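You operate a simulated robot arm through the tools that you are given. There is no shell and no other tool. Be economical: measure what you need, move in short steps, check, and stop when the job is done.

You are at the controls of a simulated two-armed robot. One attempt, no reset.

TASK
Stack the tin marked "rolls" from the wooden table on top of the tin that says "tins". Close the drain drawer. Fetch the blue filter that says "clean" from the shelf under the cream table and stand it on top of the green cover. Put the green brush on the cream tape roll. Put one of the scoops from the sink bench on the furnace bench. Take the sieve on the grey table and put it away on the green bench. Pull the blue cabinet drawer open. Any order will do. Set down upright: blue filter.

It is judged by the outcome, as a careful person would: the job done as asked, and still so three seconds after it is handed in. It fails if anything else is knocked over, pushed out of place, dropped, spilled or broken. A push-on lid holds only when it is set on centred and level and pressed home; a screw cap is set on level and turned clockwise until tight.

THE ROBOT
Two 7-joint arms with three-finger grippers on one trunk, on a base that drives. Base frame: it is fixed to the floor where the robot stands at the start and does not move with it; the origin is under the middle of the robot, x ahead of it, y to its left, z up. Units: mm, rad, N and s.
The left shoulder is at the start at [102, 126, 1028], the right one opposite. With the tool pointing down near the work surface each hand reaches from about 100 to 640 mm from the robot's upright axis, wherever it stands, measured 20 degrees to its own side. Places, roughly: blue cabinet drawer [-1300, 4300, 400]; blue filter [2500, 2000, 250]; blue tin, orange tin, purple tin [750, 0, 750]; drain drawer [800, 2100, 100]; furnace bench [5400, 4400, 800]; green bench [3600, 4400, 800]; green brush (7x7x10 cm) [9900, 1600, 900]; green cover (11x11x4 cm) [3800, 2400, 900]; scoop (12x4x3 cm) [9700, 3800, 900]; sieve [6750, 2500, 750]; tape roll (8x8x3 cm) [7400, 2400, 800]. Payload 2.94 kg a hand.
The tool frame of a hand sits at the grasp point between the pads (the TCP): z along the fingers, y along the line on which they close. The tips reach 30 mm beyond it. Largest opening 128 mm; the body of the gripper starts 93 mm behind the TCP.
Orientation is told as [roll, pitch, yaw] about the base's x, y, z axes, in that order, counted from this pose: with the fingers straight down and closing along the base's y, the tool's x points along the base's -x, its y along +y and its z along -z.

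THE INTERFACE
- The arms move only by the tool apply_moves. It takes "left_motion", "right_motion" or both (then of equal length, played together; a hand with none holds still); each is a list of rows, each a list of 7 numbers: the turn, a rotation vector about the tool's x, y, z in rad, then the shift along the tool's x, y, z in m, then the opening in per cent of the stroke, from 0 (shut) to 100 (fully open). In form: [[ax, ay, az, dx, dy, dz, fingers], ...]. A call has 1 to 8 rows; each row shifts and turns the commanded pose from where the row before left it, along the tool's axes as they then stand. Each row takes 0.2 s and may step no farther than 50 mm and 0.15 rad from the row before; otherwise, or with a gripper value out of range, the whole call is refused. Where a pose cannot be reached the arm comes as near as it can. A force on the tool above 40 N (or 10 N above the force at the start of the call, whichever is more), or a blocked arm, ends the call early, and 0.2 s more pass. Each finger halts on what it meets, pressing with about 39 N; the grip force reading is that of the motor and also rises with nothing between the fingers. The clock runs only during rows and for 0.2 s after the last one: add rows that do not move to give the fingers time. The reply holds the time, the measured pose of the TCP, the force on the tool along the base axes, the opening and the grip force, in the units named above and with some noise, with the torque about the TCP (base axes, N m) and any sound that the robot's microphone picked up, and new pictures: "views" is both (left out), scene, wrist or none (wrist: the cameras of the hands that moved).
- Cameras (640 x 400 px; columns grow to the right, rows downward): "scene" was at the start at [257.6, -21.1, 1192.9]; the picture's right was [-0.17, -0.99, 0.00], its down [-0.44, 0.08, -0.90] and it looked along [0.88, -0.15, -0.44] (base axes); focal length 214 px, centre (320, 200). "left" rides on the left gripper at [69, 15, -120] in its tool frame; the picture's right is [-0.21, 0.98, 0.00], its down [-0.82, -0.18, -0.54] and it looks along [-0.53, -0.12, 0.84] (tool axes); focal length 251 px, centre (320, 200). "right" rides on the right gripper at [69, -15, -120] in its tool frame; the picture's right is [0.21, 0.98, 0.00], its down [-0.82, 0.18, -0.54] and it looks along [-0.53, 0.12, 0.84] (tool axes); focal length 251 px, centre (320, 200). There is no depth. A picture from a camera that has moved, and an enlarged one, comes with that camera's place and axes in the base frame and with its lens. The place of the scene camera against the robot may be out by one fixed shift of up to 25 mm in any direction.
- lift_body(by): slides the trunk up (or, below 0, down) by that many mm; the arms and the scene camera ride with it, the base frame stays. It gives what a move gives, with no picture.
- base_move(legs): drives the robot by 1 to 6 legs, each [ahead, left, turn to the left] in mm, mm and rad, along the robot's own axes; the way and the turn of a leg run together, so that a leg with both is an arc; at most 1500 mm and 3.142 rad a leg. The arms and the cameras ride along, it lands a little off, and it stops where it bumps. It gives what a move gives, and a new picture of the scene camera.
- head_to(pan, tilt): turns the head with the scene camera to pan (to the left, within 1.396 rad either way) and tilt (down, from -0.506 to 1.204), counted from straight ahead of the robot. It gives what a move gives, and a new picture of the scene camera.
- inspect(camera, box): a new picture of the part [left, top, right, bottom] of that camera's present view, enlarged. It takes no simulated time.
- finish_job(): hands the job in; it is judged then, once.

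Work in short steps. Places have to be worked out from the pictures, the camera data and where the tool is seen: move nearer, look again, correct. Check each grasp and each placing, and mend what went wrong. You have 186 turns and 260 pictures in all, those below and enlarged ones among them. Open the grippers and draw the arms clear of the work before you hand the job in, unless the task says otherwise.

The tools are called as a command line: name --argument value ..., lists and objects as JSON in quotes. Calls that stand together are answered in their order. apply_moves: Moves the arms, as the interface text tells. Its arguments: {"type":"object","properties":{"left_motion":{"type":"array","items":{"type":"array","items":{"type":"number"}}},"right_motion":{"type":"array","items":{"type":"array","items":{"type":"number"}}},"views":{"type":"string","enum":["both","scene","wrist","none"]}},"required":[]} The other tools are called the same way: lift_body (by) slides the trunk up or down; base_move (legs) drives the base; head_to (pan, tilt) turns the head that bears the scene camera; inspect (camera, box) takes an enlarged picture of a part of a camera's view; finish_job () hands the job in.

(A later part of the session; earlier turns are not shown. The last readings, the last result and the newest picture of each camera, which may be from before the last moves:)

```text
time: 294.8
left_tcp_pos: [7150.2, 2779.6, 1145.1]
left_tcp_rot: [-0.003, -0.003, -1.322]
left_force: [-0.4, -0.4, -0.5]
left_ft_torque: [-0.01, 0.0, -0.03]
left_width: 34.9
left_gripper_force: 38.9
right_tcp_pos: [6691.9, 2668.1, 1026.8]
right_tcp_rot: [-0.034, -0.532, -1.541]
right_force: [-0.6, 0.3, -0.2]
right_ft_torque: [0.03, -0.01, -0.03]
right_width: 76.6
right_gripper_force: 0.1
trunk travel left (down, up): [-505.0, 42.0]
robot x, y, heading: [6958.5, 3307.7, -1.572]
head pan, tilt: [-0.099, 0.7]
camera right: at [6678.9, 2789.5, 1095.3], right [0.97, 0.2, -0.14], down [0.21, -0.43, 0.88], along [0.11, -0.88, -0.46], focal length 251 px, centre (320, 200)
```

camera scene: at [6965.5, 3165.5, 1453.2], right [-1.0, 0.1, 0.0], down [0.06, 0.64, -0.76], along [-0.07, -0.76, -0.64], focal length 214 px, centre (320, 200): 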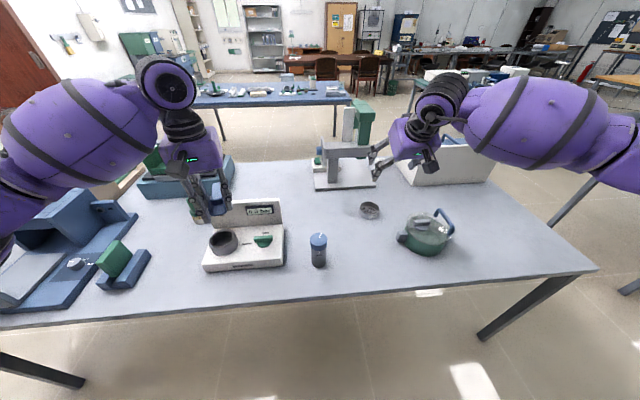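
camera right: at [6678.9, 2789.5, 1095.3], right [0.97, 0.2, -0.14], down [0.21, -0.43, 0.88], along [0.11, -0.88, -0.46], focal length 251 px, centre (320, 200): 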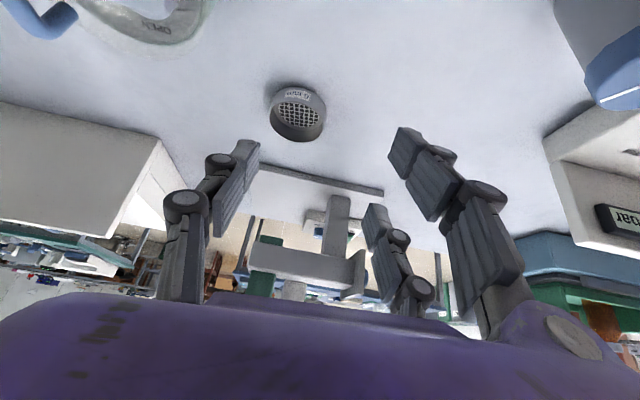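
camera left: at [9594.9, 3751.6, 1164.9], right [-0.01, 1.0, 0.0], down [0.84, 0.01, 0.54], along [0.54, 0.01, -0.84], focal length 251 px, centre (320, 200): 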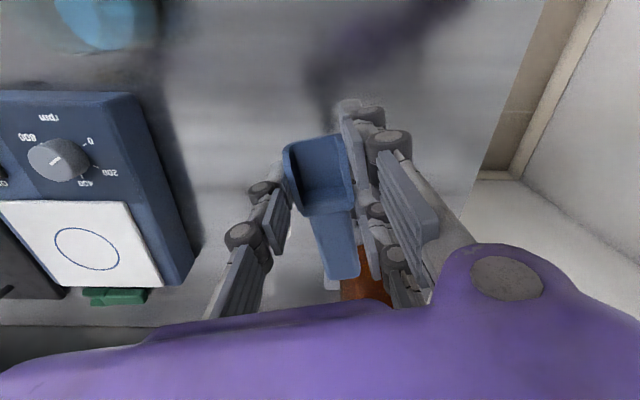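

The sieve is about 92 mm wide at (6660,2489), so straddling works after all. I'll move closer and take the hand above it, wide open.

base_move --legs '[[100, 0, 0]]'

apply_moves --right_motion '[[0, 0, 0, -0.012, -0.008, 0.027, 100], [0, 0, 0, -0.012, -0.008, 0.027, 100], [0, 0, 0, 0.01, -0.008, 0.03, 100], [0, 0, 0, 0.01, -0.008, 0.03, 100], [0, 0, 0, 0, 0, 0, 100]]' --views "wrist"

```text
time: 295.9
left_tcp_pos: [7150.3, 2685.7, 1146.4]
left_tcp_rot: [-0.004, -0.001, -1.321]
left_force: [-0.1, -1.4, -0.5]
left_ft_torque: [0.01, 0.0, -0.01]
left_width: 34.8
left_gripper_force: 38.9
right_tcp_pos: [6692.9, 2573.8, 1028.5]
right_tcp_rot: [-0.033, -0.535, -1.543]
right_force: [0.2, 0.0, -0.3]
right_ft_torque: [-0.02, -0.04, -0.02]
right_width: 77.1
right_gripper_force: 0.1
trunk travel left (down, up): [-505.0, 42.0]
robot x, y, heading: [6956.2, 3210.4, -1.568]
head pan, tilt: [-0.099, 0.7]
camera scene: at [6965.6, 3071.0, 1453.5], right [-1.0, 0.1, 0.0], down [0.06, 0.64, -0.77], along [-0.07, -0.76, -0.64], focal length 214 px, centre (320, 200)
```

scene: 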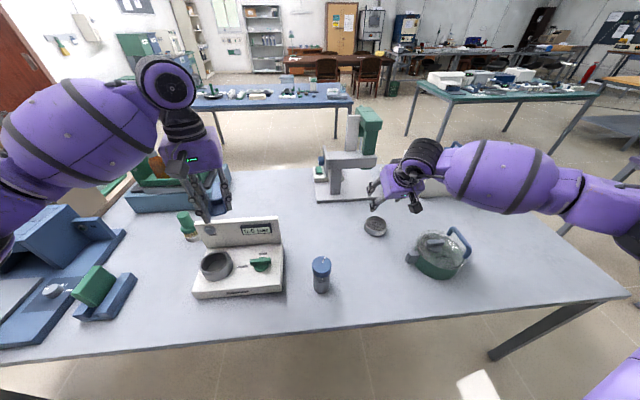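

```text
time: 297.1
left_tcp_pos: [7151.3, 2684.5, 1144.9]
left_tcp_rot: [-0.003, -0.002, -1.321]
left_force: [-0.2, -0.5, -1.0]
left_ft_torque: [0.0, -0.01, -0.01]
left_width: 34.9
left_gripper_force: 38.8
right_tcp_pos: [6659.4, 2511.2, 932.5]
right_tcp_rot: [-0.036, -0.534, -1.54]
right_force: [-0.3, 0.1, -0.1]
right_ft_torque: [-0.02, -0.01, 0.02]
right_width: 128.1
right_gripper_force: 0.2
trunk travel left (down, up): [-505.0, 42.0]
robot x, y, heading: [6958.1, 3210.6, -1.57]
head pan, tilt: [-0.099, 0.7]
camera right: at [6646.6, 2631.3, 1000.6], right [0.97, 0.2, -0.14], down [0.21, -0.43, 0.88], along [0.11, -0.88, -0.46], focal length 251 px, centre (320, 200)
```

right: 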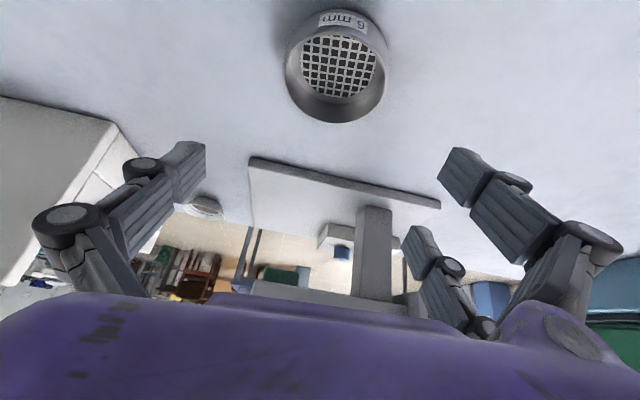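

Refined: sieve centre (6662,2472), rim z≈778, width about 100 mm. I'll lower to straddle it, stopping a bit high to check.

apply_moves --right_motion '[[0, 0, 0, 0.0135, 0.002, 0.0425, 100], [0, 0, 0, 0.0135, 0.002, 0.0425, 100], [0, 0, 0, 0.0135, 0.002, 0.0425, 100], [0, 0, 0, 0, 0, 0, 100]]' --views "wrist"

inspect --camera "scene" --box '[330, 170, 430, 260]'

```text
time: 298.1
left_tcp_pos: [7151.4, 2685.6, 1147.9]
left_tcp_rot: [-0.004, -0.004, -1.321]
left_force: [-1.0, 0.2, 0.3]
left_ft_torque: [0.04, 0.0, 0.01]
left_width: 34.7
left_gripper_force: 39.8
right_tcp_pos: [6664.9, 2480.9, 806.6]
right_tcp_rot: [-0.03, -0.541, -1.54]
right_force: [3.5, 0.8, 13.1]
right_ft_torque: [0.43, -0.98, 0.08]
right_width: 128.6
right_gripper_force: 0.1
trunk travel left (down, up): [-505.0, 42.0]
robot x, y, heading: [6959.4, 3209.1, -1.57]
head pan, tilt: [-0.099, 0.7]
camera right: at [6651.1, 2601.7, 874.2], right [0.97, 0.2, -0.14], down [0.21, -0.42, 0.88], along [0.12, -0.88, -0.45], focal length 251 px, centre (320, 200)
```

right: 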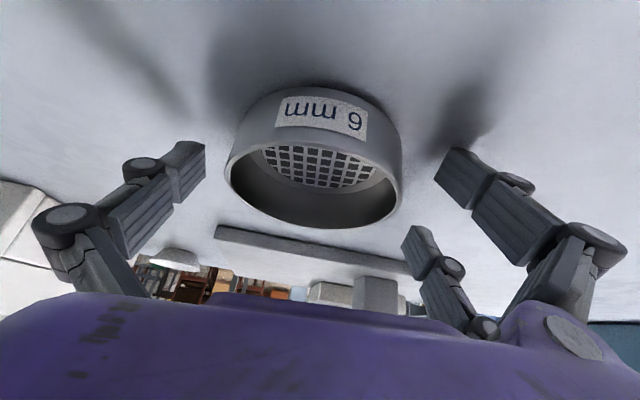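

```text
4.44 times, centred on (380, 215) of scene
camera zoom: at [6966.2, 3072.3, 1453.8], right [-1.0, 0.1, 0.0], down [0.06, 0.64, -0.77], along [-0.07, -0.76, -0.64], focal length 953 px, centre (53, 133)
```

zoom: 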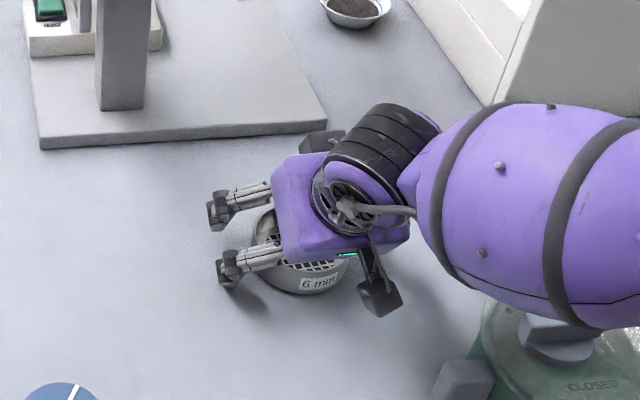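

The fingertips touch the table (so it is nearer z≈777) and straddle the sieve well. I'll raise 3 mm and close.

apply_moves --right_motion '[[0, 0, 0, -0.002, 0, -0.0034, 100], [0, 0, 0, 0, 0, 0, 80], [0, 0, 0, 0, 0, 0, 65], [0, 0, 0, 0, 0, 0, 55], [0, 0, 0, 0, 0, 0, 55], [0, 0, 0, 0, 0, 0, 55]]' --views "wrist"

```text
time: 299.2
left_tcp_pos: [7153.1, 2687.7, 1148.2]
left_tcp_rot: [-0.003, -0.005, -1.319]
left_force: [-0.2, -0.3, -1.3]
left_ft_torque: [0.02, -0.05, 0.0]
left_width: 35.0
left_gripper_force: 38.7
right_tcp_pos: [6672.1, 2479.7, 819.6]
right_tcp_rot: [-0.015, -0.551, -1.544]
right_force: [6.3, 14.3, 32.2]
right_ft_torque: [1.16, -1.86, 0.78]
right_width: 93.1
right_gripper_force: 16.4
trunk travel left (down, up): [-505.0, 42.0]
robot x, y, heading: [6962.1, 3208.8, -1.57]
head pan, tilt: [-0.099, 0.7]
stopped in row 5 (right hand): the force on the tool passed its limit at 42 N (the readings are from after the stop); the commanded pose is now the measured one
camera right: at [6656.9, 2601.0, 884.4], right [0.97, 0.2, -0.13], down [0.2, -0.41, 0.89], along [0.13, -0.89, -0.44], focal length 251 px, centre (320, 200)
```

right: 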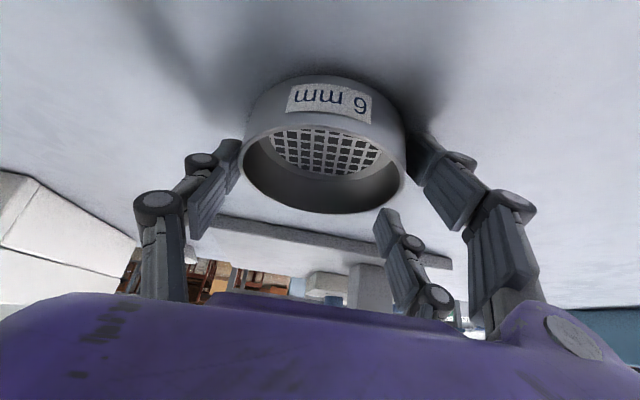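

The fingertips extend as they close and press on the table. I'll raise 8 mm and continue closing.

apply_moves --right_motion '[[0, 0, 0, -0.004, 0, -0.0069, 73], [0, 0, 0, 0, 0, 0, 73], [0, 0, 0, 0, 0, 0, 62], [0, 0, 0, 0, 0, 0, 50], [0, 0, 0, 0, 0, 0, 50], [0, 0, 0, 0, 0, 0, 50]]' --views "wrist"

```text
time: 300.6
left_tcp_pos: [7151.2, 2685.7, 1146.7]
left_tcp_rot: [-0.004, -0.002, -1.322]
left_force: [0.4, -0.3, 0.1]
left_ft_torque: [0.02, 0.01, 0.0]
left_width: 34.7
left_gripper_force: 39.1
right_tcp_pos: [6669.6, 2480.3, 819.9]
right_tcp_rot: [-0.024, -0.542, -1.543]
right_force: [6.7, 2.5, 14.2]
right_ft_torque: [0.37, -1.02, -0.04]
right_width: 89.8
right_gripper_force: 38.9
trunk travel left (down, up): [-505.0, 42.0]
robot x, y, heading: [6956.4, 3209.8, -1.562]
head pan, tilt: [-0.099, 0.7]
camera right: at [6654.1, 2601.5, 887.3], right [0.97, 0.2, -0.13], down [0.21, -0.42, 0.88], along [0.12, -0.88, -0.45], focal length 251 px, centre (320, 200)
```

right: 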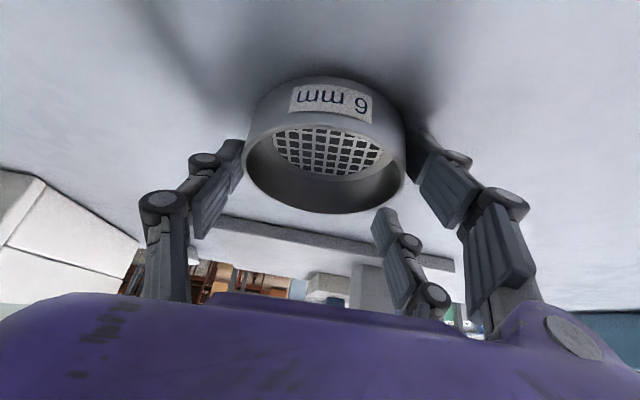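

Gripped at 90 mm with full force. I'll lift and check.

apply_moves --right_motion '[[0, 0, 0, -0.0102, 0, -0.0172, 50], [0, 0, 0, -0.0204, 0, -0.0344, 50], [0, 0, 0, -0.0204, 0, -0.0344, 50], [0, 0, 0, -0.0204, 0, -0.0344, 50], [0, 0, 0, -0.0204, 0, -0.0344, 50], [0, 0, 0, -0.0204, 0, -0.0344, 50], [0, 0, 0, 0, 0, 0, 50]]' --views "both"

```text
time: 302.2
left_tcp_pos: [7150.7, 2683.1, 1146.5]
left_tcp_rot: [-0.001, -0.002, -1.319]
left_force: [-0.1, 0.4, 0.5]
left_ft_torque: [0.0, 0.01, 0.0]
left_width: 34.8
left_gripper_force: 38.9
right_tcp_pos: [6674.8, 2480.8, 1036.8]
right_tcp_rot: [-0.023, -0.538, -1.543]
right_force: [-0.4, -0.6, -1.7]
right_ft_torque: [0.01, 0.0, 0.01]
right_width: 89.6
right_gripper_force: 39.5
trunk travel left (down, up): [-505.0, 42.0]
robot x, y, heading: [6964.3, 3216.8, -1.571]
head pan, tilt: [-0.099, 0.7]
camera scene: at [6965.5, 3070.0, 1453.2], right [-1.0, 0.1, 0.0], down [0.06, 0.64, -0.76], along [-0.07, -0.76, -0.64], focal length 214 px, centre (320, 200)
camera right: at [6659.9, 2601.3, 1104.0], right [0.97, 0.2, -0.13], down [0.2, -0.43, 0.88], along [0.12, -0.88, -0.45], focal length 251 px, centre (320, 200)
```

scene: 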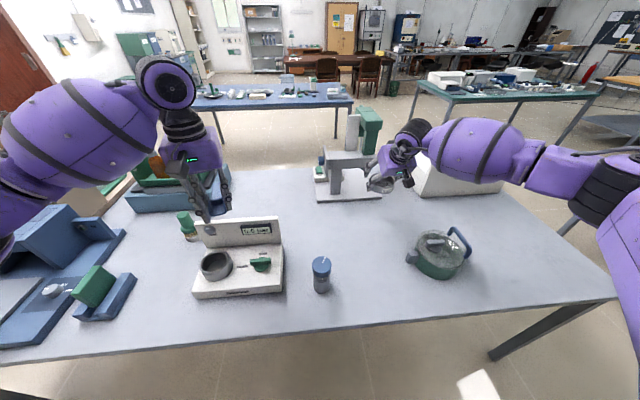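
right: 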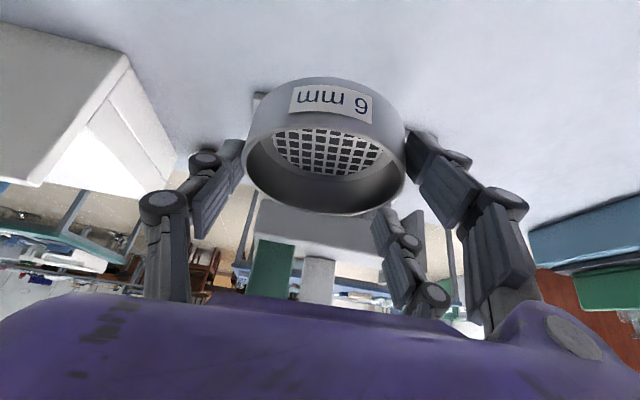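

The sieve is held level. I'll retract the right hand, back into the aisle's middle, and turn to face −x along the aisle.

apply_moves --right_motion '[[0, 0, 0, 0.03, 0.0, -0.035, 50], [0, 0, 0, 0.035, 0, -0.03, 50], [0, 0, 0, 0.035, 0, -0.02, 50], [0, 0, 0, 0.035, 0, -0.02, 50], [0, 0, 0, 0.035, 0, -0.02, 50], [0, 0, 0, 0.02, 0, -0.01, 50]]' --views "none"

base_move --legs '[[-190, 0, 0], [0, 0, -1.57]]'

head_to --pan -0.5 --tilt 0.35

```text
time: 303.6
left_tcp_pos: [7151.3, 2684.7, 1146.7]
left_tcp_rot: [-0.002, -0.002, -1.319]
left_force: [-0.3, -0.1, -0.6]
left_ft_torque: [-0.04, -0.04, 0.01]
left_width: 34.9
left_gripper_force: 38.7
right_tcp_pos: [6669.5, 2712.0, 1052.9]
right_tcp_rot: [-0.024, -0.541, -1.543]
right_force: [-0.1, -0.5, -1.7]
right_ft_torque: [0.0, 0.01, 0.02]
right_width: 89.4
right_gripper_force: 39.1
trunk travel left (down, up): [-505.0, 42.0]
robot x, y, heading: [6958.8, 3209.8, -1.569]
head pan, tilt: [-0.099, 0.7]
```

```text
time: 309.0
left_tcp_pos: [6429.7, 3210.8, 1146.1]
left_tcp_rot: [-0.003, -0.002, -2.894]
left_force: [0.3, 0.1, -0.8]
left_ft_torque: [0.0, 0.02, 0.0]
left_width: 34.0
left_gripper_force: 39.0
right_tcp_pos: [6458.9, 3691.8, 1052.5]
right_tcp_rot: [-0.022, -0.54, -3.116]
right_force: [0.8, -0.5, -1.0]
right_ft_torque: [-0.01, 0.0, 0.01]
right_width: 88.7
right_gripper_force: 39.1
trunk travel left (down, up): [-505.0, 42.0]
robot x, y, heading: [6958.2, 3400.3, 3.14]
head pan, tilt: [-0.099, 0.7]
camera scene: at [6836.9, 3405.3, 1453.3], right [0.1, 0.99, 0.0], down [0.64, -0.06, -0.76], along [-0.76, 0.08, -0.64], focal length 214 px, centre (320, 200)
```

scene: 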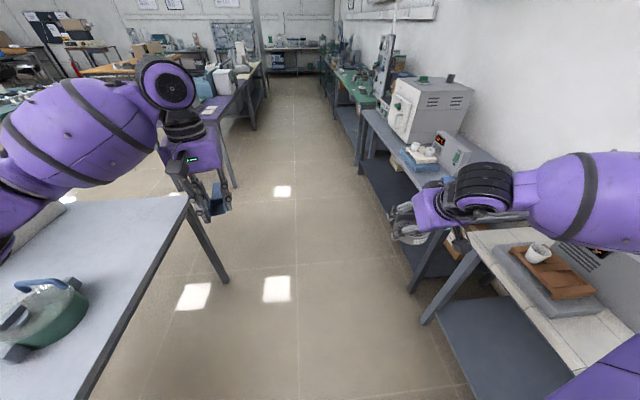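

```text
time: 309.9
left_tcp_pos: [6429.9, 3212.4, 1146.3]
left_tcp_rot: [-0.001, -0.002, -2.894]
left_force: [0.5, -0.8, -0.5]
left_ft_torque: [0.01, -0.01, 0.02]
left_width: 34.1
left_gripper_force: 39.2
right_tcp_pos: [6459.0, 3692.1, 1052.7]
right_tcp_rot: [-0.021, -0.539, -3.117]
right_force: [0.7, -0.1, -0.6]
right_ft_torque: [-0.05, 0.01, -0.01]
right_width: 88.7
right_gripper_force: 39.0
trunk travel left (down, up): [-505.0, 42.0]
robot x, y, heading: [6958.6, 3402.1, 3.145]
head pan, tilt: [-0.499, 0.351]
camera scene: at [6839.7, 3441.3, 1484.7], right [0.48, 0.88, 0.0], down [0.3, -0.17, -0.94], along [-0.82, 0.45, -0.34], focal length 214 px, centre (320, 200)
```

scene: 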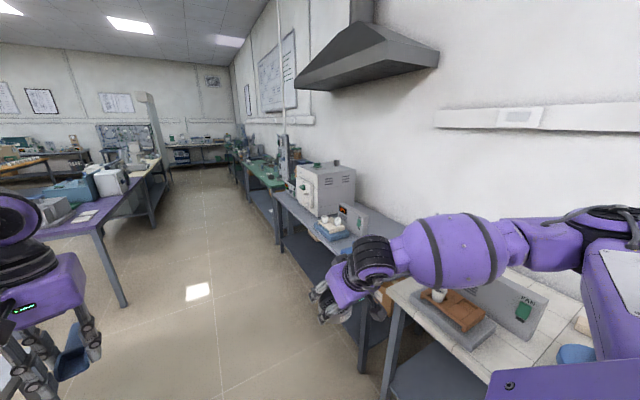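

Along the right wall are a tiled bench, then the furnace bench, then the green bench. I'll turn to face the benches here (+y), then slide left to the furnace bench.

base_move --legs '[[0, 90, 0], [0, 0, -1.57], [0, 1100, 0]]'

head_to --pan 0.2 --tilt 0.55

```text
time: 324.8
left_tcp_pos: [5662.1, 3856.2, 1146.6]
left_tcp_rot: [0.0, 0.0, 1.825]
left_force: [0.6, -0.2, 0.0]
left_ft_torque: [0.0, -0.02, 0.01]
left_width: 34.0
left_gripper_force: 38.8
right_tcp_pos: [6143.1, 3833.4, 1052.2]
right_tcp_rot: [-0.022, -0.539, 1.602]
right_force: [-0.3, 0.5, -1.9]
right_ft_torque: [0.06, -0.01, 0.05]
right_width: 88.4
right_gripper_force: 39.1
trunk travel left (down, up): [-505.0, 42.0]
robot x, y, heading: [5856.2, 3332.4, 1.571]
head pan, tilt: [-0.499, 0.351]
camera scene: at [5914.8, 3459.0, 1484.7], right [0.88, -0.47, 0.0], down [-0.16, -0.3, -0.94], along [0.44, 0.83, -0.34], focal length 214 px, centre (320, 200)
```

scene: 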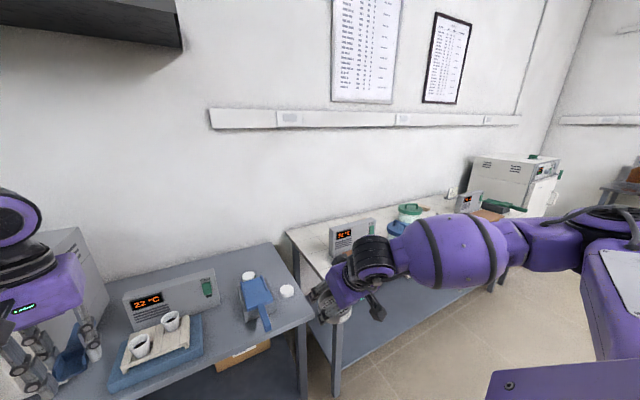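

```text
time: 325.9
left_tcp_pos: [5662.0, 3858.2, 1147.1]
left_tcp_rot: [0.0, -0.002, 1.826]
left_force: [-0.8, 0.1, -0.3]
left_ft_torque: [0.0, 0.04, -0.01]
left_width: 33.5
left_gripper_force: 39.1
right_tcp_pos: [6144.1, 3832.4, 1051.0]
right_tcp_rot: [-0.024, -0.539, 1.602]
right_force: [-0.1, 0.2, -1.6]
right_ft_torque: [0.02, -0.03, 0.0]
right_width: 88.2
right_gripper_force: 39.3
trunk travel left (down, up): [-505.0, 42.0]
robot x, y, heading: [5852.6, 3327.9, 1.577]
head pan, tilt: [0.201, 0.55]
camera scene: at [5852.3, 3464.9, 1466.5], right [0.98, 0.2, 0.0], down [0.11, -0.51, -0.85], along [-0.17, 0.83, -0.52], focal length 214 px, centre (320, 200)
```

scene: 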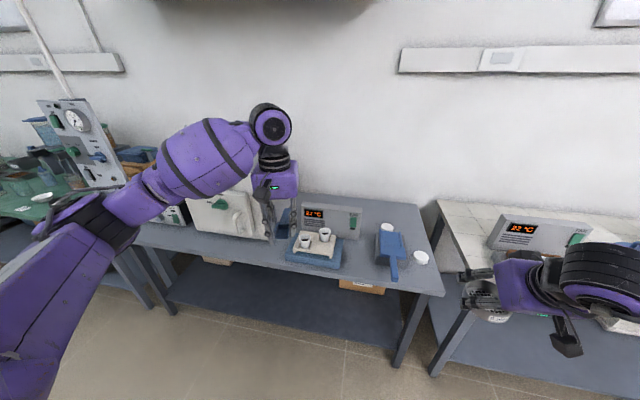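

There is a free spot at the front of the furnace bench between the blue tray and the blue pan, around (5905,4060). I'll position the base for the left hand.

base_move --legs '[[0, -245, 0], [90, 0, 0]]'

apply_moves --left_motion '[[0, 0, 0.13, 0, 0, 0.04, 15], [0, 0, 0.12, 0, 0, 0.04, 15], [0, 0, 0, -0.028, 0, 0.03, 15], [0, 0, 0, -0.028, 0, 0.03, 15], [0, 0, 0, -0.028, 0, 0.01, 15], [0, 0, 0, 0, 0, 0, 15]]' --views "both"

```text
time: 329.4
left_tcp_pos: [5913.4, 3950.3, 1146.1]
left_tcp_rot: [-0.003, 0.0, 1.824]
left_force: [-0.1, -0.3, -0.7]
left_ft_torque: [-0.02, -0.01, -0.04]
left_width: 33.7
left_gripper_force: 39.1
right_tcp_pos: [6394.4, 3924.1, 1053.4]
right_tcp_rot: [-0.022, -0.54, 1.601]
right_force: [-0.3, 0.0, -0.5]
right_ft_torque: [-0.01, 0.02, -0.01]
right_width: 88.1
right_gripper_force: 38.8
trunk travel left (down, up): [-505.0, 42.0]
robot x, y, heading: [6107.9, 3421.8, 1.574]
head pan, tilt: [0.201, 0.55]
camera scene: at [6102.6, 3556.7, 1466.6], right [0.98, 0.2, 0.0], down [0.11, -0.51, -0.85], along [-0.17, 0.83, -0.52], focal length 214 px, centre (320, 200)
```

scene: 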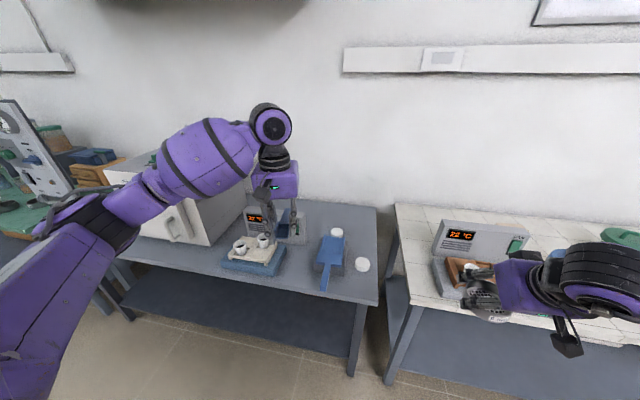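

```text
time: 330.8
left_tcp_pos: [5912.6, 4034.2, 998.2]
left_tcp_rot: [-0.003, -0.001, 1.573]
left_force: [0.0, 0.3, -0.4]
left_ft_torque: [0.01, 0.01, 0.0]
left_width: 33.6
left_gripper_force: 39.3
right_tcp_pos: [6394.1, 3922.7, 1052.4]
right_tcp_rot: [-0.025, -0.539, 1.602]
right_force: [0.6, -0.6, -0.1]
right_ft_torque: [0.03, 0.01, 0.01]
right_width: 88.4
right_gripper_force: 39.9
trunk travel left (down, up): [-505.0, 42.0]
robot x, y, heading: [6111.5, 3420.4, 1.574]
head pan, tilt: [0.201, 0.55]
camera scene: at [6102.3, 3556.6, 1466.6], right [0.98, 0.2, 0.0], down [0.11, -0.51, -0.85], along [-0.17, 0.83, -0.52], focal length 214 px, centre (320, 200)
camera left: at [5897.2, 3964.9, 1116.7], right [-0.98, 0.21, 0.0], down [0.18, 0.82, 0.54], along [0.12, 0.53, -0.84], focal length 251 px, centre (320, 200)
```

scene: 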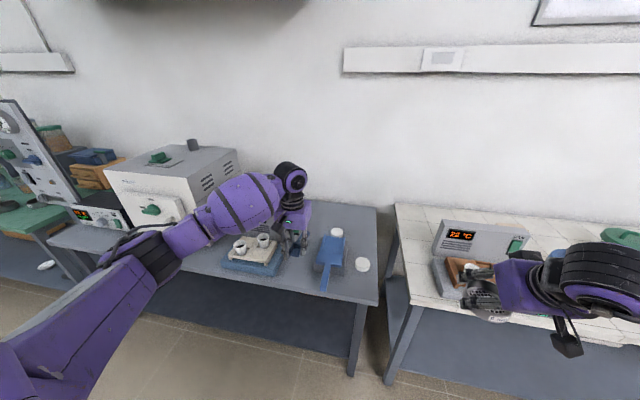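
left: 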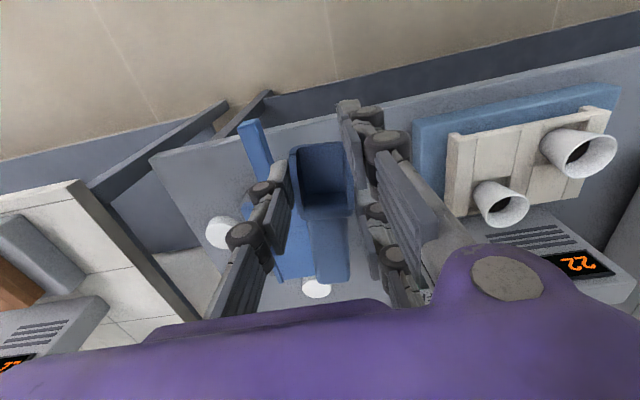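

The bench's front edge is nearer y≈4055, so the target should be about (5890,4125). I'll raise the right hand for clearance and drive ahead 90 mm.

apply_moves --right_motion '[[0, 0, 0, -0.018, 0, -0.03, 50], [0, 0, 0, -0.018, 0, -0.03, 50], [0, 0, 0, 0, 0, 0, 50]]' --left_motion '[[0, 0, 0, 0, 0.01, 0, 15], [0, 0, 0, 0, 0.01, 0, 15], [0, 0, 0, 0, 0, 0, 15]]' --views "none"

base_move --legs '[[92, 0, 0]]'

inspect --camera "left" --box '[0, 0, 640, 400]'

```text
time: 331.6
left_tcp_pos: [5894.4, 4035.7, 995.2]
left_tcp_rot: [-0.001, -0.001, 1.573]
left_force: [0.3, -0.3, -0.6]
left_ft_torque: [-0.01, 0.0, 0.02]
left_width: 33.8
left_gripper_force: 39.2
right_tcp_pos: [6394.1, 3924.2, 1121.9]
right_tcp_rot: [-0.021, -0.538, 1.6]
right_force: [0.2, -0.3, -0.6]
right_ft_torque: [-0.01, 0.01, -0.03]
right_width: 88.3
right_gripper_force: 39.3
trunk travel left (down, up): [-505.0, 42.0]
robot x, y, heading: [6105.1, 3420.5, 1.573]
head pan, tilt: [0.201, 0.55]
```

```text
time: 332.7
left_tcp_pos: [5894.5, 4121.4, 996.6]
left_tcp_rot: [0.0, -0.002, 1.571]
left_force: [0.7, 0.6, -0.4]
left_ft_torque: [-0.01, 0.02, -0.02]
left_width: 33.6
left_gripper_force: 39.1
right_tcp_pos: [6395.4, 4011.0, 1122.9]
right_tcp_rot: [-0.024, -0.538, 1.597]
right_force: [0.2, -0.1, -1.6]
right_ft_torque: [-0.01, 0.01, -0.02]
right_width: 88.3
right_gripper_force: 39.6
trunk travel left (down, up): [-505.0, 42.0]
robot x, y, heading: [6108.6, 3509.9, 1.573]
head pan, tilt: [0.201, 0.55]
camera scene: at [6102.4, 3644.5, 1466.6], right [0.98, 0.2, 0.0], down [0.11, -0.51, -0.85], along [-0.17, 0.84, -0.52], focal length 214 px, centre (320, 200)
```

scene: 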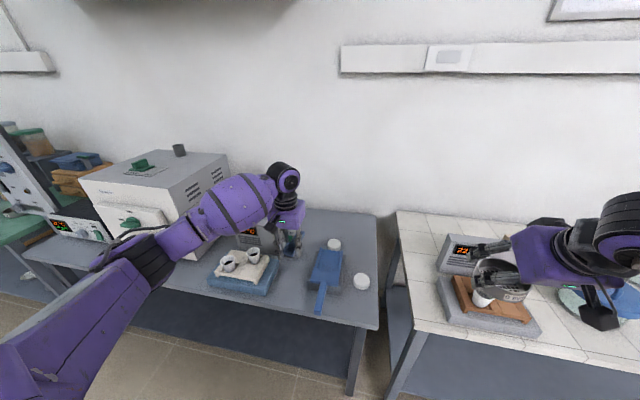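

```text
1.00 times, centred on (320, 200) of left (not enlarged: the box is as wide or as high as the picture)
camera zoom: at [5879.4, 4051.8, 1115.3], right [-0.98, 0.21, 0.0], down [0.18, 0.82, 0.54], along [0.12, 0.53, -0.84], focal length 251 px, centre (320, 200)
```

zoom: 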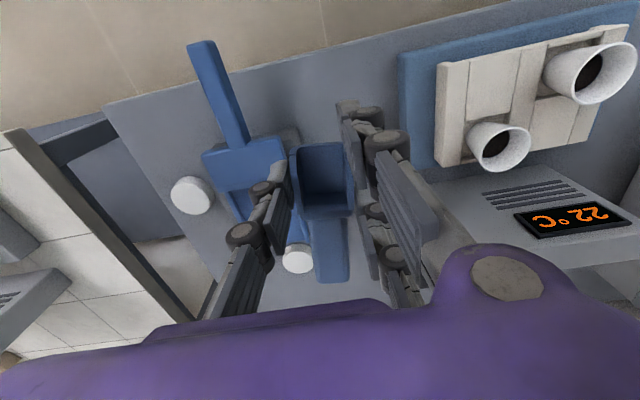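

The landing zone is clear. I'll lower 120 mm, then feel for contact.

apply_moves --left_motion '[[0, 0, 0, 0, 0, 0.04, 15], [0, 0, 0, 0, 0, 0.04, 15], [0, 0, 0, 0, 0, 0.04, 15], [0, 0, 0, 0, 0, 0, 15]]' --views "wrist"

apply_moves --left_motion '[[0, 0, 0, 0, 0, 0.008, 15], [0, 0, 0, 0, 0, 0.008, 15], [0, 0, 0, 0, 0, 0.004, 15], [0, 0, 0, 0, 0, 0.004, 15], [0, 0, 0, 0, 0, 0, 15]]' --views "none"

```text
time: 333.7
left_tcp_pos: [5897.1, 4125.9, 875.8]
left_tcp_rot: [-0.001, -0.003, 1.571]
left_force: [1.1, 0.4, -0.8]
left_ft_torque: [-0.05, -0.01, 0.03]
left_width: 33.8
left_gripper_force: 39.1
right_tcp_pos: [6394.6, 4011.1, 1122.7]
right_tcp_rot: [-0.024, -0.54, 1.599]
right_force: [-0.1, -0.1, -1.1]
right_ft_torque: [-0.02, -0.02, -0.02]
right_width: 88.3
right_gripper_force: 39.0
trunk travel left (down, up): [-505.0, 42.0]
robot x, y, heading: [6107.0, 3508.0, 1.574]
head pan, tilt: [0.201, 0.55]
camera left: at [5880.4, 4056.1, 994.7], right [-0.98, 0.21, 0.0], down [0.18, 0.82, 0.54], along [0.12, 0.53, -0.84], focal length 251 px, centre (320, 200)
```

left: 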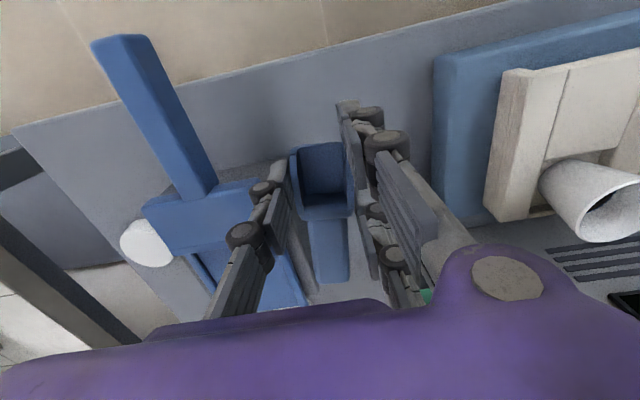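

```text
time: 334.9
left_tcp_pos: [5896.0, 4123.4, 851.5]
left_tcp_rot: [-0.003, -0.002, 1.574]
left_force: [0.0, 0.2, -0.3]
left_ft_torque: [-0.04, 0.01, -0.03]
left_width: 33.6
left_gripper_force: 38.7
right_tcp_pos: [6395.3, 4012.4, 1122.5]
right_tcp_rot: [-0.025, -0.54, 1.6]
right_force: [-1.0, 0.5, -1.3]
right_ft_torque: [-0.01, 0.03, 0.04]
right_width: 88.3
right_gripper_force: 39.0
trunk travel left (down, up): [-505.0, 42.0]
robot x, y, heading: [6105.1, 3511.8, 1.571]
head pan, tilt: [0.201, 0.55]
```

No contact yet. Continuing down in small steps.

apply_moves --left_motion '[[0, 0, 0, 0, 0, 0.005, 15], [0, 0, 0, 0, 0, 0.005, 15], [0, 0, 0, 0, 0, 0.005, 15], [0, 0, 0, 0, 0, 0.003, 15], [0, 0, 0, 0, 0, 0, 15]]' --views "none"

apply_moves --left_motion '[[0, 0, 0, 0, 0, 0.003, 15], [0, 0, 0, 0, 0, 0.003, 15], [0, 0, 0, 0, 0, 0, 15]]' --views "wrist"

```text
time: 336.1
left_tcp_pos: [5895.9, 4122.7, 833.0]
left_tcp_rot: [-0.002, -0.002, 1.571]
left_force: [0.2, 1.0, 0.3]
left_ft_torque: [-0.01, -0.01, -0.01]
left_width: 33.9
left_gripper_force: 38.8
right_tcp_pos: [6394.8, 4012.6, 1122.9]
right_tcp_rot: [-0.024, -0.539, 1.6]
right_force: [-0.6, 0.3, -1.3]
right_ft_torque: [-0.03, -0.01, 0.0]
right_width: 88.1
right_gripper_force: 38.4
trunk travel left (down, up): [-505.0, 42.0]
robot x, y, heading: [6106.6, 3506.9, 1.574]
head pan, tilt: [0.201, 0.55]
```

```text
time: 336.9
left_tcp_pos: [5896.3, 4121.6, 827.5]
left_tcp_rot: [-0.003, -0.003, 1.572]
left_force: [0.0, 0.3, -0.7]
left_ft_torque: [-0.01, -0.03, -0.01]
left_width: 33.6
left_gripper_force: 38.7
right_tcp_pos: [6394.6, 4010.9, 1122.4]
right_tcp_rot: [-0.025, -0.539, 1.598]
right_force: [0.3, 0.3, -0.7]
right_ft_torque: [-0.01, -0.03, 0.05]
right_width: 88.0
right_gripper_force: 39.1
trunk travel left (down, up): [-505.0, 42.0]
robot x, y, heading: [6107.4, 3507.9, 1.573]
head pan, tilt: [0.201, 0.55]
camera left: at [5880.6, 4052.2, 946.7], right [-0.98, 0.21, 0.0], down [0.18, 0.82, 0.54], along [0.12, 0.53, -0.84], focal length 251 px, centre (320, 200)
```

left: 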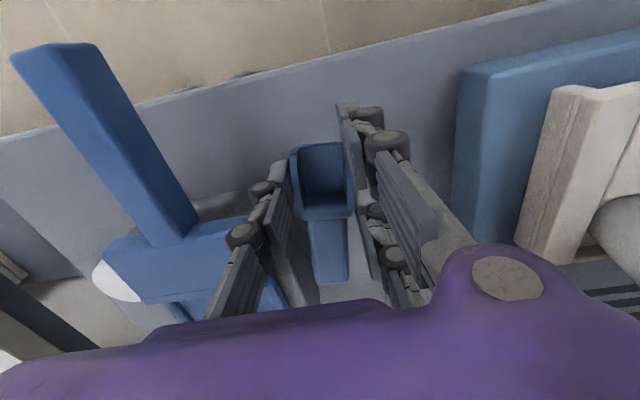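

Re-triangulating the bench edge from three views gives bench z≈690 and front edge y≈4080. I'll move 25 mm farther in and go down to z≈745.

apply_moves --left_motion '[[0, 0, 0, -0.025, 0, 0.02, 15], [0, 0, 0, 0, 0, 0.03, 15], [0, 0, 0, 0, 0, 0.03, 15], [0, 0, 0, 0, 0, 0, 15]]' --views "wrist"

inspect --camera "scene" --box '[190, 190, 390, 320]'

```text
time: 337.5
left_tcp_pos: [5897.8, 4145.8, 779.7]
left_tcp_rot: [-0.004, 0.0, 1.571]
left_force: [1.6, -9.1, 14.9]
left_ft_torque: [-0.26, 0.32, 0.19]
left_width: 33.4
left_gripper_force: 39.4
right_tcp_pos: [6394.2, 4010.8, 1123.5]
right_tcp_rot: [-0.025, -0.536, 1.599]
right_force: [-0.3, 1.0, -0.5]
right_ft_torque: [-0.01, 0.0, -0.02]
right_width: 88.3
right_gripper_force: 39.3
trunk travel left (down, up): [-505.0, 42.0]
robot x, y, heading: [6111.2, 3511.5, 1.576]
head pan, tilt: [0.201, 0.55]
stopped in row 3 (left hand): the force on the tool passed its limit at 57 N (the readings are from after the stop); the commanded pose is now the measured one
camera left: at [5881.4, 4076.9, 899.0], right [-0.98, 0.21, 0.0], down [0.18, 0.82, 0.54], along [0.12, 0.53, -0.84], focal length 251 px, centre (320, 200)
```

left: 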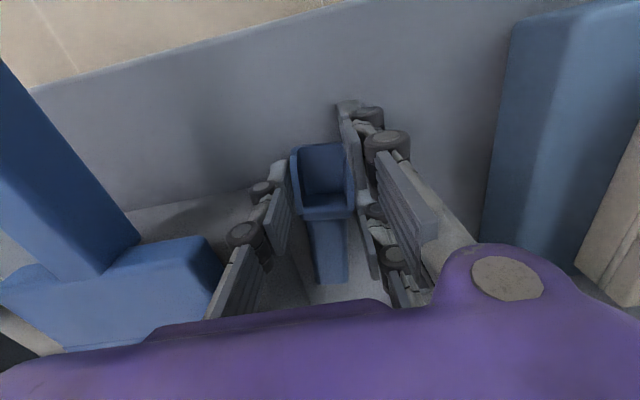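

```text
3.08 times, centred on (290, 255) of scene
camera zoom: at [6102.6, 3642.3, 1466.8], right [0.98, 0.2, 0.0], down [0.11, -0.51, -0.85], along [-0.17, 0.84, -0.52], focal length 660 px, centre (412, 31)
```

zoom: 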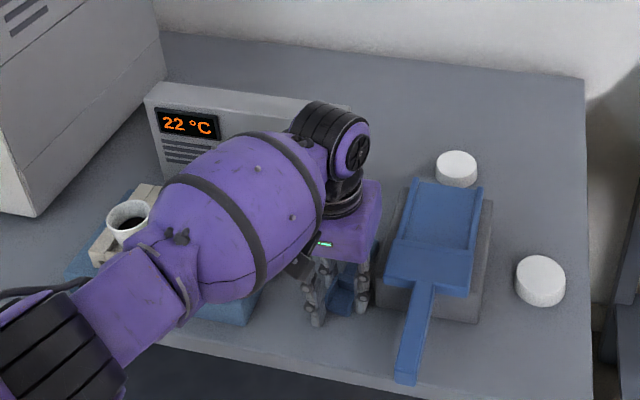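

Contact with the bench at TCP z≈780 (bench z≈747), and the scoop is fully behind the edge. I'll open and rise.

apply_moves --left_motion '[[0, 0, 0, 0, 0, 0, 30], [0, 0, 0, 0, 0, 0, 50], [0, 0, 0, 0, 0, 0, 55], [0, 0, 0, 0, 0, 0, 55], [0, 0, 0, 0, 0, -0.03, 55], [0, 0, 0, 0, 0, -0.045, 55], [0, 0, 0, 0, 0, -0.045, 55], [0, 0, 0, 0, 0, -0.045, 55]]' --views "wrist"

apply_moves --left_motion '[[0, 0, 0, 0, 0, -0.045, 55], [0, 0, 0, 0, 0, -0.045, 55], [0, 0, 0, 0, 0, -0.045, 55], [0, 0, 0, 0.03, 0, -0.03, 55], [0, 0, 0, 0.04, 0, 0, 55]]' --views "scene"

```text
time: 339.3
left_tcp_pos: [5896.2, 4149.2, 944.9]
left_tcp_rot: [-0.003, -0.001, 1.57]
left_force: [-0.4, -0.1, -0.4]
left_ft_torque: [0.01, -0.01, 0.01]
left_width: 70.7
left_gripper_force: 0.1
right_tcp_pos: [6394.7, 4011.5, 1123.0]
right_tcp_rot: [-0.025, -0.537, 1.598]
right_force: [0.1, 0.1, -1.6]
right_ft_torque: [0.03, 0.01, 0.02]
right_width: 88.4
right_gripper_force: 39.2
trunk travel left (down, up): [-505.0, 42.0]
robot x, y, heading: [6104.1, 3511.9, 1.575]
head pan, tilt: [0.201, 0.55]
camera left: at [5880.2, 4079.2, 1064.0], right [-0.98, 0.21, 0.0], down [0.18, 0.82, 0.54], along [0.12, 0.53, -0.84], focal length 251 px, centre (320, 200)
```

left: 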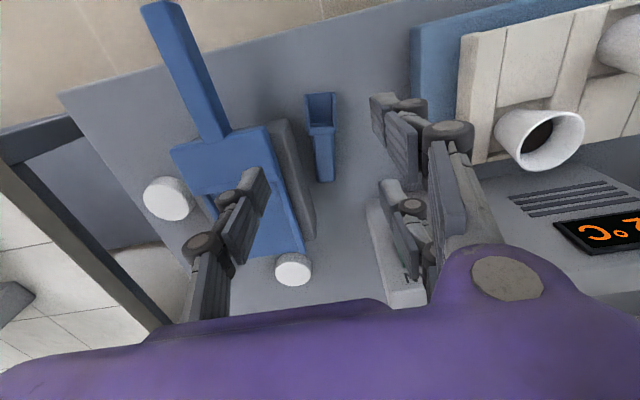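

```text
time: 340.5
left_tcp_pos: [5895.8, 4076.3, 1111.3]
left_tcp_rot: [-0.004, 0.0, 1.572]
left_force: [0.1, -0.2, -0.4]
left_ft_torque: [0.03, -0.02, -0.04]
left_width: 70.2
left_gripper_force: 0.0
right_tcp_pos: [6393.4, 4012.0, 1122.5]
right_tcp_rot: [-0.024, -0.54, 1.6]
right_force: [0.0, 0.6, -1.2]
right_ft_torque: [0.06, 0.0, -0.03]
right_width: 88.2
right_gripper_force: 38.8
trunk travel left (down, up): [-505.0, 42.0]
robot x, y, heading: [6105.4, 3510.2, 1.578]
head pan, tilt: [0.201, 0.55]
camera scene: at [6101.3, 3643.8, 1466.6], right [0.98, 0.2, 0.0], down [0.11, -0.51, -0.85], along [-0.17, 0.84, -0.52], focal length 214 px, centre (320, 200)
```

scene: 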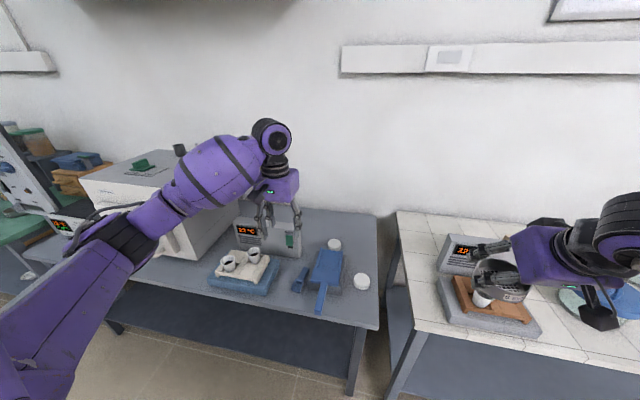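

The scoop lies on the furnace bench. I'll back off and slide left to the green bench with the sieve.

base_move --legs '[[-190, 0, 0], [0, 1500, 0], [0, 500, 0]]'

head_to --pan -0.1 --tilt 0.55

```text
time: 359.1
left_tcp_pos: [3938.9, 3862.4, 1111.5]
left_tcp_rot: [-0.003, 0.001, 1.585]
left_force: [-0.5, 0.3, 0.4]
left_ft_torque: [0.0, 0.04, 0.01]
left_width: 70.5
left_gripper_force: 0.0
right_tcp_pos: [4439.6, 3801.7, 1121.1]
right_tcp_rot: [-0.023, -0.538, 1.611]
right_force: [-0.2, -0.2, -1.6]
right_ft_torque: [-0.03, -0.01, 0.01]
right_width: 88.1
right_gripper_force: 39.2
trunk travel left (down, up): [-505.0, 42.0]
robot x, y, heading: [4156.8, 3297.5, 1.586]
head pan, tilt: [0.201, 0.55]
camera scene: at [4152.4, 3431.2, 1466.5], right [0.98, 0.21, 0.0], down [0.11, -0.51, -0.85], along [-0.18, 0.83, -0.52], focal length 214 px, centre (320, 200)
```

scene: 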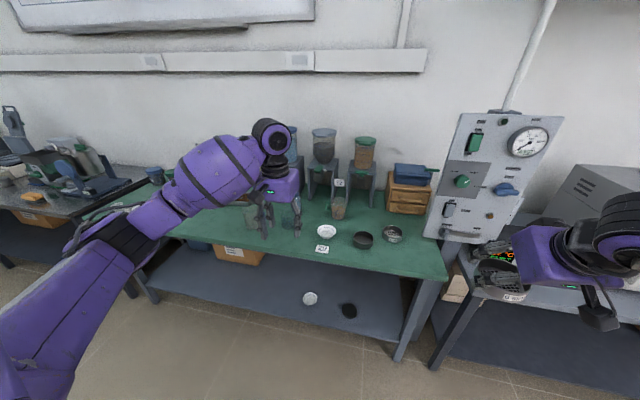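

```text
time: 359.9
left_tcp_pos: [3939.7, 3862.1, 1112.7]
left_tcp_rot: [-0.003, 0.0, 1.586]
left_force: [-0.4, -0.4, 0.5]
left_ft_torque: [0.02, 0.02, 0.0]
left_width: 70.5
left_gripper_force: 0.1
right_tcp_pos: [4439.6, 3800.7, 1122.4]
right_tcp_rot: [-0.023, -0.537, 1.61]
right_force: [0.5, 0.2, -0.5]
right_ft_torque: [-0.03, 0.01, 0.03]
right_width: 88.2
right_gripper_force: 39.0
trunk travel left (down, up): [-505.0, 42.0]
robot x, y, heading: [4158.4, 3298.9, 1.59]
head pan, tilt: [-0.099, 0.55]
camera scene: at [4179.0, 3433.0, 1466.5], right [1.0, -0.08, 0.0], down [-0.04, -0.52, -0.85], along [0.07, 0.85, -0.52], focal length 214 px, centre (320, 200)
```

scene: 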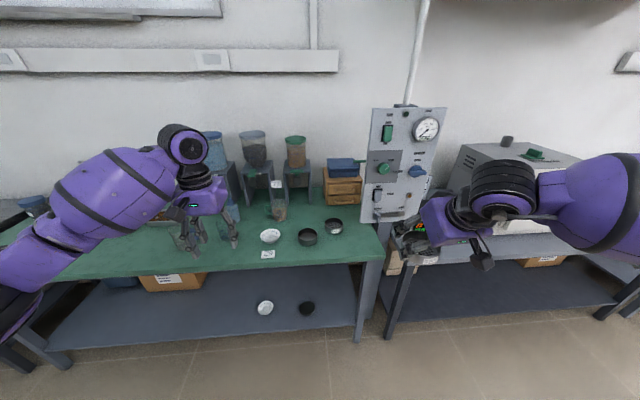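

The green bench already has similar dishes and a label. Zooming to read it and choose a spot.

inspect --camera "scene" --box '[210, 170, 400, 290]'

```text
3.33 times, centred on (305, 230) of scene
camera zoom: at [4179.0, 3433.0, 1466.5], right [1.0, -0.08, 0.0], down [-0.04, -0.52, -0.85], along [0.07, 0.85, -0.52], focal length 715 px, centre (370, 100)
```

zoom: 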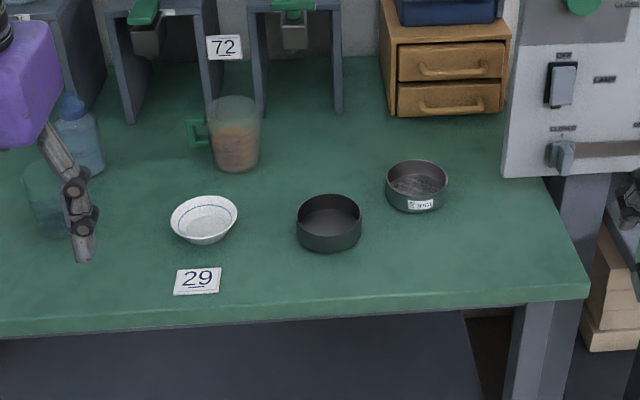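

Free space lies to the right of the black pan. I'll drive in so the right hand comes over that spot, and check with the wrist camera.

base_move --legs '[[0, 80, 0], [230, 0, 0]]'

inspect --camera "right" --box '[0, 0, 640, 400]'

```text
time: 362.6
left_tcp_pos: [3855.7, 4092.7, 1111.5]
left_tcp_rot: [-0.004, 0.001, 1.583]
left_force: [0.4, 0.0, 0.9]
left_ft_torque: [-0.02, 0.0, 0.0]
left_width: 70.2
left_gripper_force: 0.0
right_tcp_pos: [4355.9, 4030.7, 1122.3]
right_tcp_rot: [-0.021, -0.538, 1.613]
right_force: [0.2, -0.8, -0.5]
right_ft_torque: [0.0, -0.02, -0.02]
right_width: 88.4
right_gripper_force: 39.4
trunk travel left (down, up): [-505.0, 42.0]
robot x, y, heading: [4072.5, 3529.9, 1.585]
head pan, tilt: [-0.099, 0.55]
camera scene: at [4094.2, 3662.6, 1466.6], right [1.0, -0.09, 0.0], down [-0.04, -0.52, -0.85], along [0.07, 0.85, -0.52], focal length 214 px, centre (320, 200)
```

scene: 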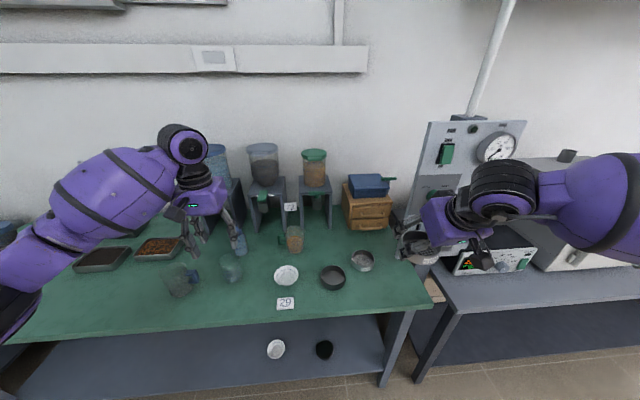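

```text
1.00 times, centred on (320, 200) of right (not enlarged: the box is as wide or as high as the picture)
camera zoom: at [4373.6, 3911.6, 1190.1], right [-0.97, -0.21, -0.13], down [-0.21, 0.42, 0.88], along [-0.13, 0.88, -0.45], focal length 251 px, centre (320, 200)
```

zoom: 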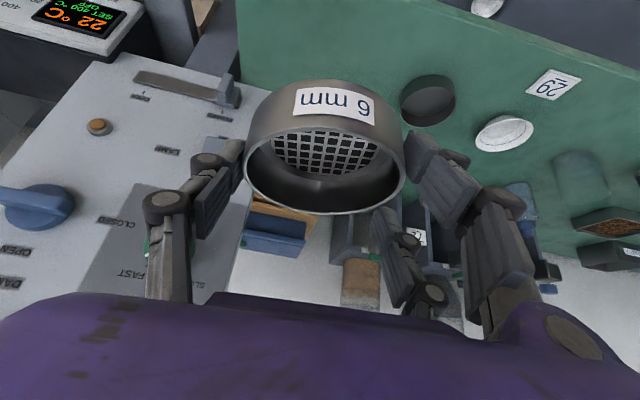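

The gauge board stands close to the right hand, so that corner is too tight. The front area left of label "29", near (3830,4160), is wide and free; I'll back off and move there.

base_move --legs '[[-230, 0, 0], [0, 525, -0.015], [200, 0, 0]]'

inspect --camera "right" --box '[0, 0, 640, 400]'

```text
time: 370.3
left_tcp_pos: [3330.2, 4067.7, 1112.2]
left_tcp_rot: [-0.002, -0.001, 1.58]
left_force: [0.4, 1.2, -0.1]
left_ft_torque: [0.01, 0.01, -0.01]
left_width: 70.6
left_gripper_force: 0.0
right_tcp_pos: [3831.1, 4005.5, 1122.5]
right_tcp_rot: [-0.021, -0.536, 1.604]
right_force: [0.2, 0.2, -1.1]
right_ft_torque: [-0.01, -0.03, 0.0]
right_width: 88.3
right_gripper_force: 38.8
trunk travel left (down, up): [-505.0, 42.0]
robot x, y, heading: [3541.3, 3500.8, 1.576]
head pan, tilt: [-0.099, 0.55]
camera scene: at [3567.4, 3637.9, 1466.6], right [1.0, -0.09, 0.0], down [-0.05, -0.52, -0.85], along [0.08, 0.85, -0.52], focal length 214 px, centre (320, 200)
```

scene: 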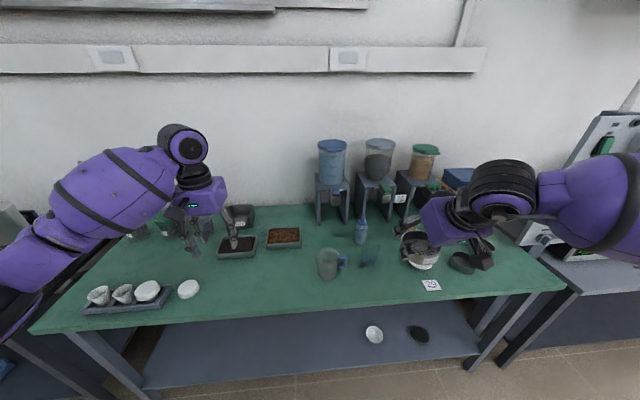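

```text
1.00 times, centred on (320, 200) of right (not enlarged: the box is as wide or as high as the picture)
camera zoom: at [3847.9, 3885.7, 1190.1], right [-0.97, -0.21, -0.13], down [-0.21, 0.42, 0.88], along [-0.13, 0.88, -0.45], focal length 251 px, centre (320, 200)
```

zoom: 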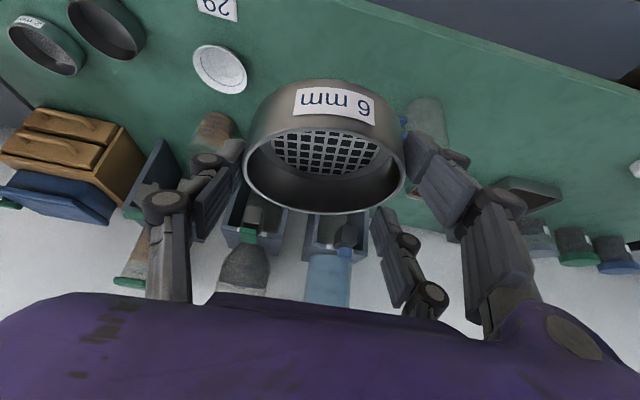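

I'll lower 110 mm and take a second wrist view to fix the bench height.

apply_moves --right_motion '[[0, 0, 0, 0.0187, 0, 0.0315, 50], [0, 0, 0, 0.0187, 0, 0.0315, 50], [0, 0, 0, 0.0187, 0, 0.0315, 50], [0, 0, 0, 0, 0, 0, 50]]' --views "wrist"

```text
time: 371.3
left_tcp_pos: [3330.2, 4068.5, 1111.6]
left_tcp_rot: [-0.004, 0.0, 1.58]
left_force: [-0.1, -1.0, 0.3]
left_ft_torque: [0.04, 0.02, -0.01]
left_width: 70.3
left_gripper_force: 0.1
right_tcp_pos: [3832.3, 4003.1, 1014.9]
right_tcp_rot: [-0.023, -0.536, 1.606]
right_force: [-0.5, 0.3, -1.6]
right_ft_torque: [-0.01, 0.01, -0.01]
right_width: 88.1
right_gripper_force: 39.3
trunk travel left (down, up): [-505.0, 42.0]
robot x, y, heading: [3543.9, 3501.9, 1.582]
head pan, tilt: [-0.099, 0.55]
camera right: at [3849.9, 3883.1, 1082.1], right [-0.97, -0.21, -0.13], down [-0.21, 0.42, 0.88], along [-0.13, 0.88, -0.45], focal length 251 px, centre (320, 200)
```

right: 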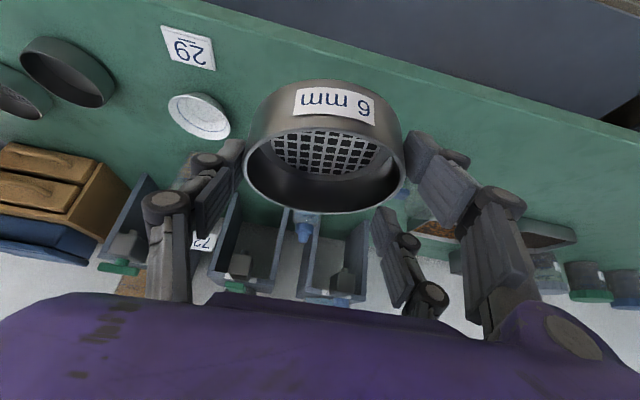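

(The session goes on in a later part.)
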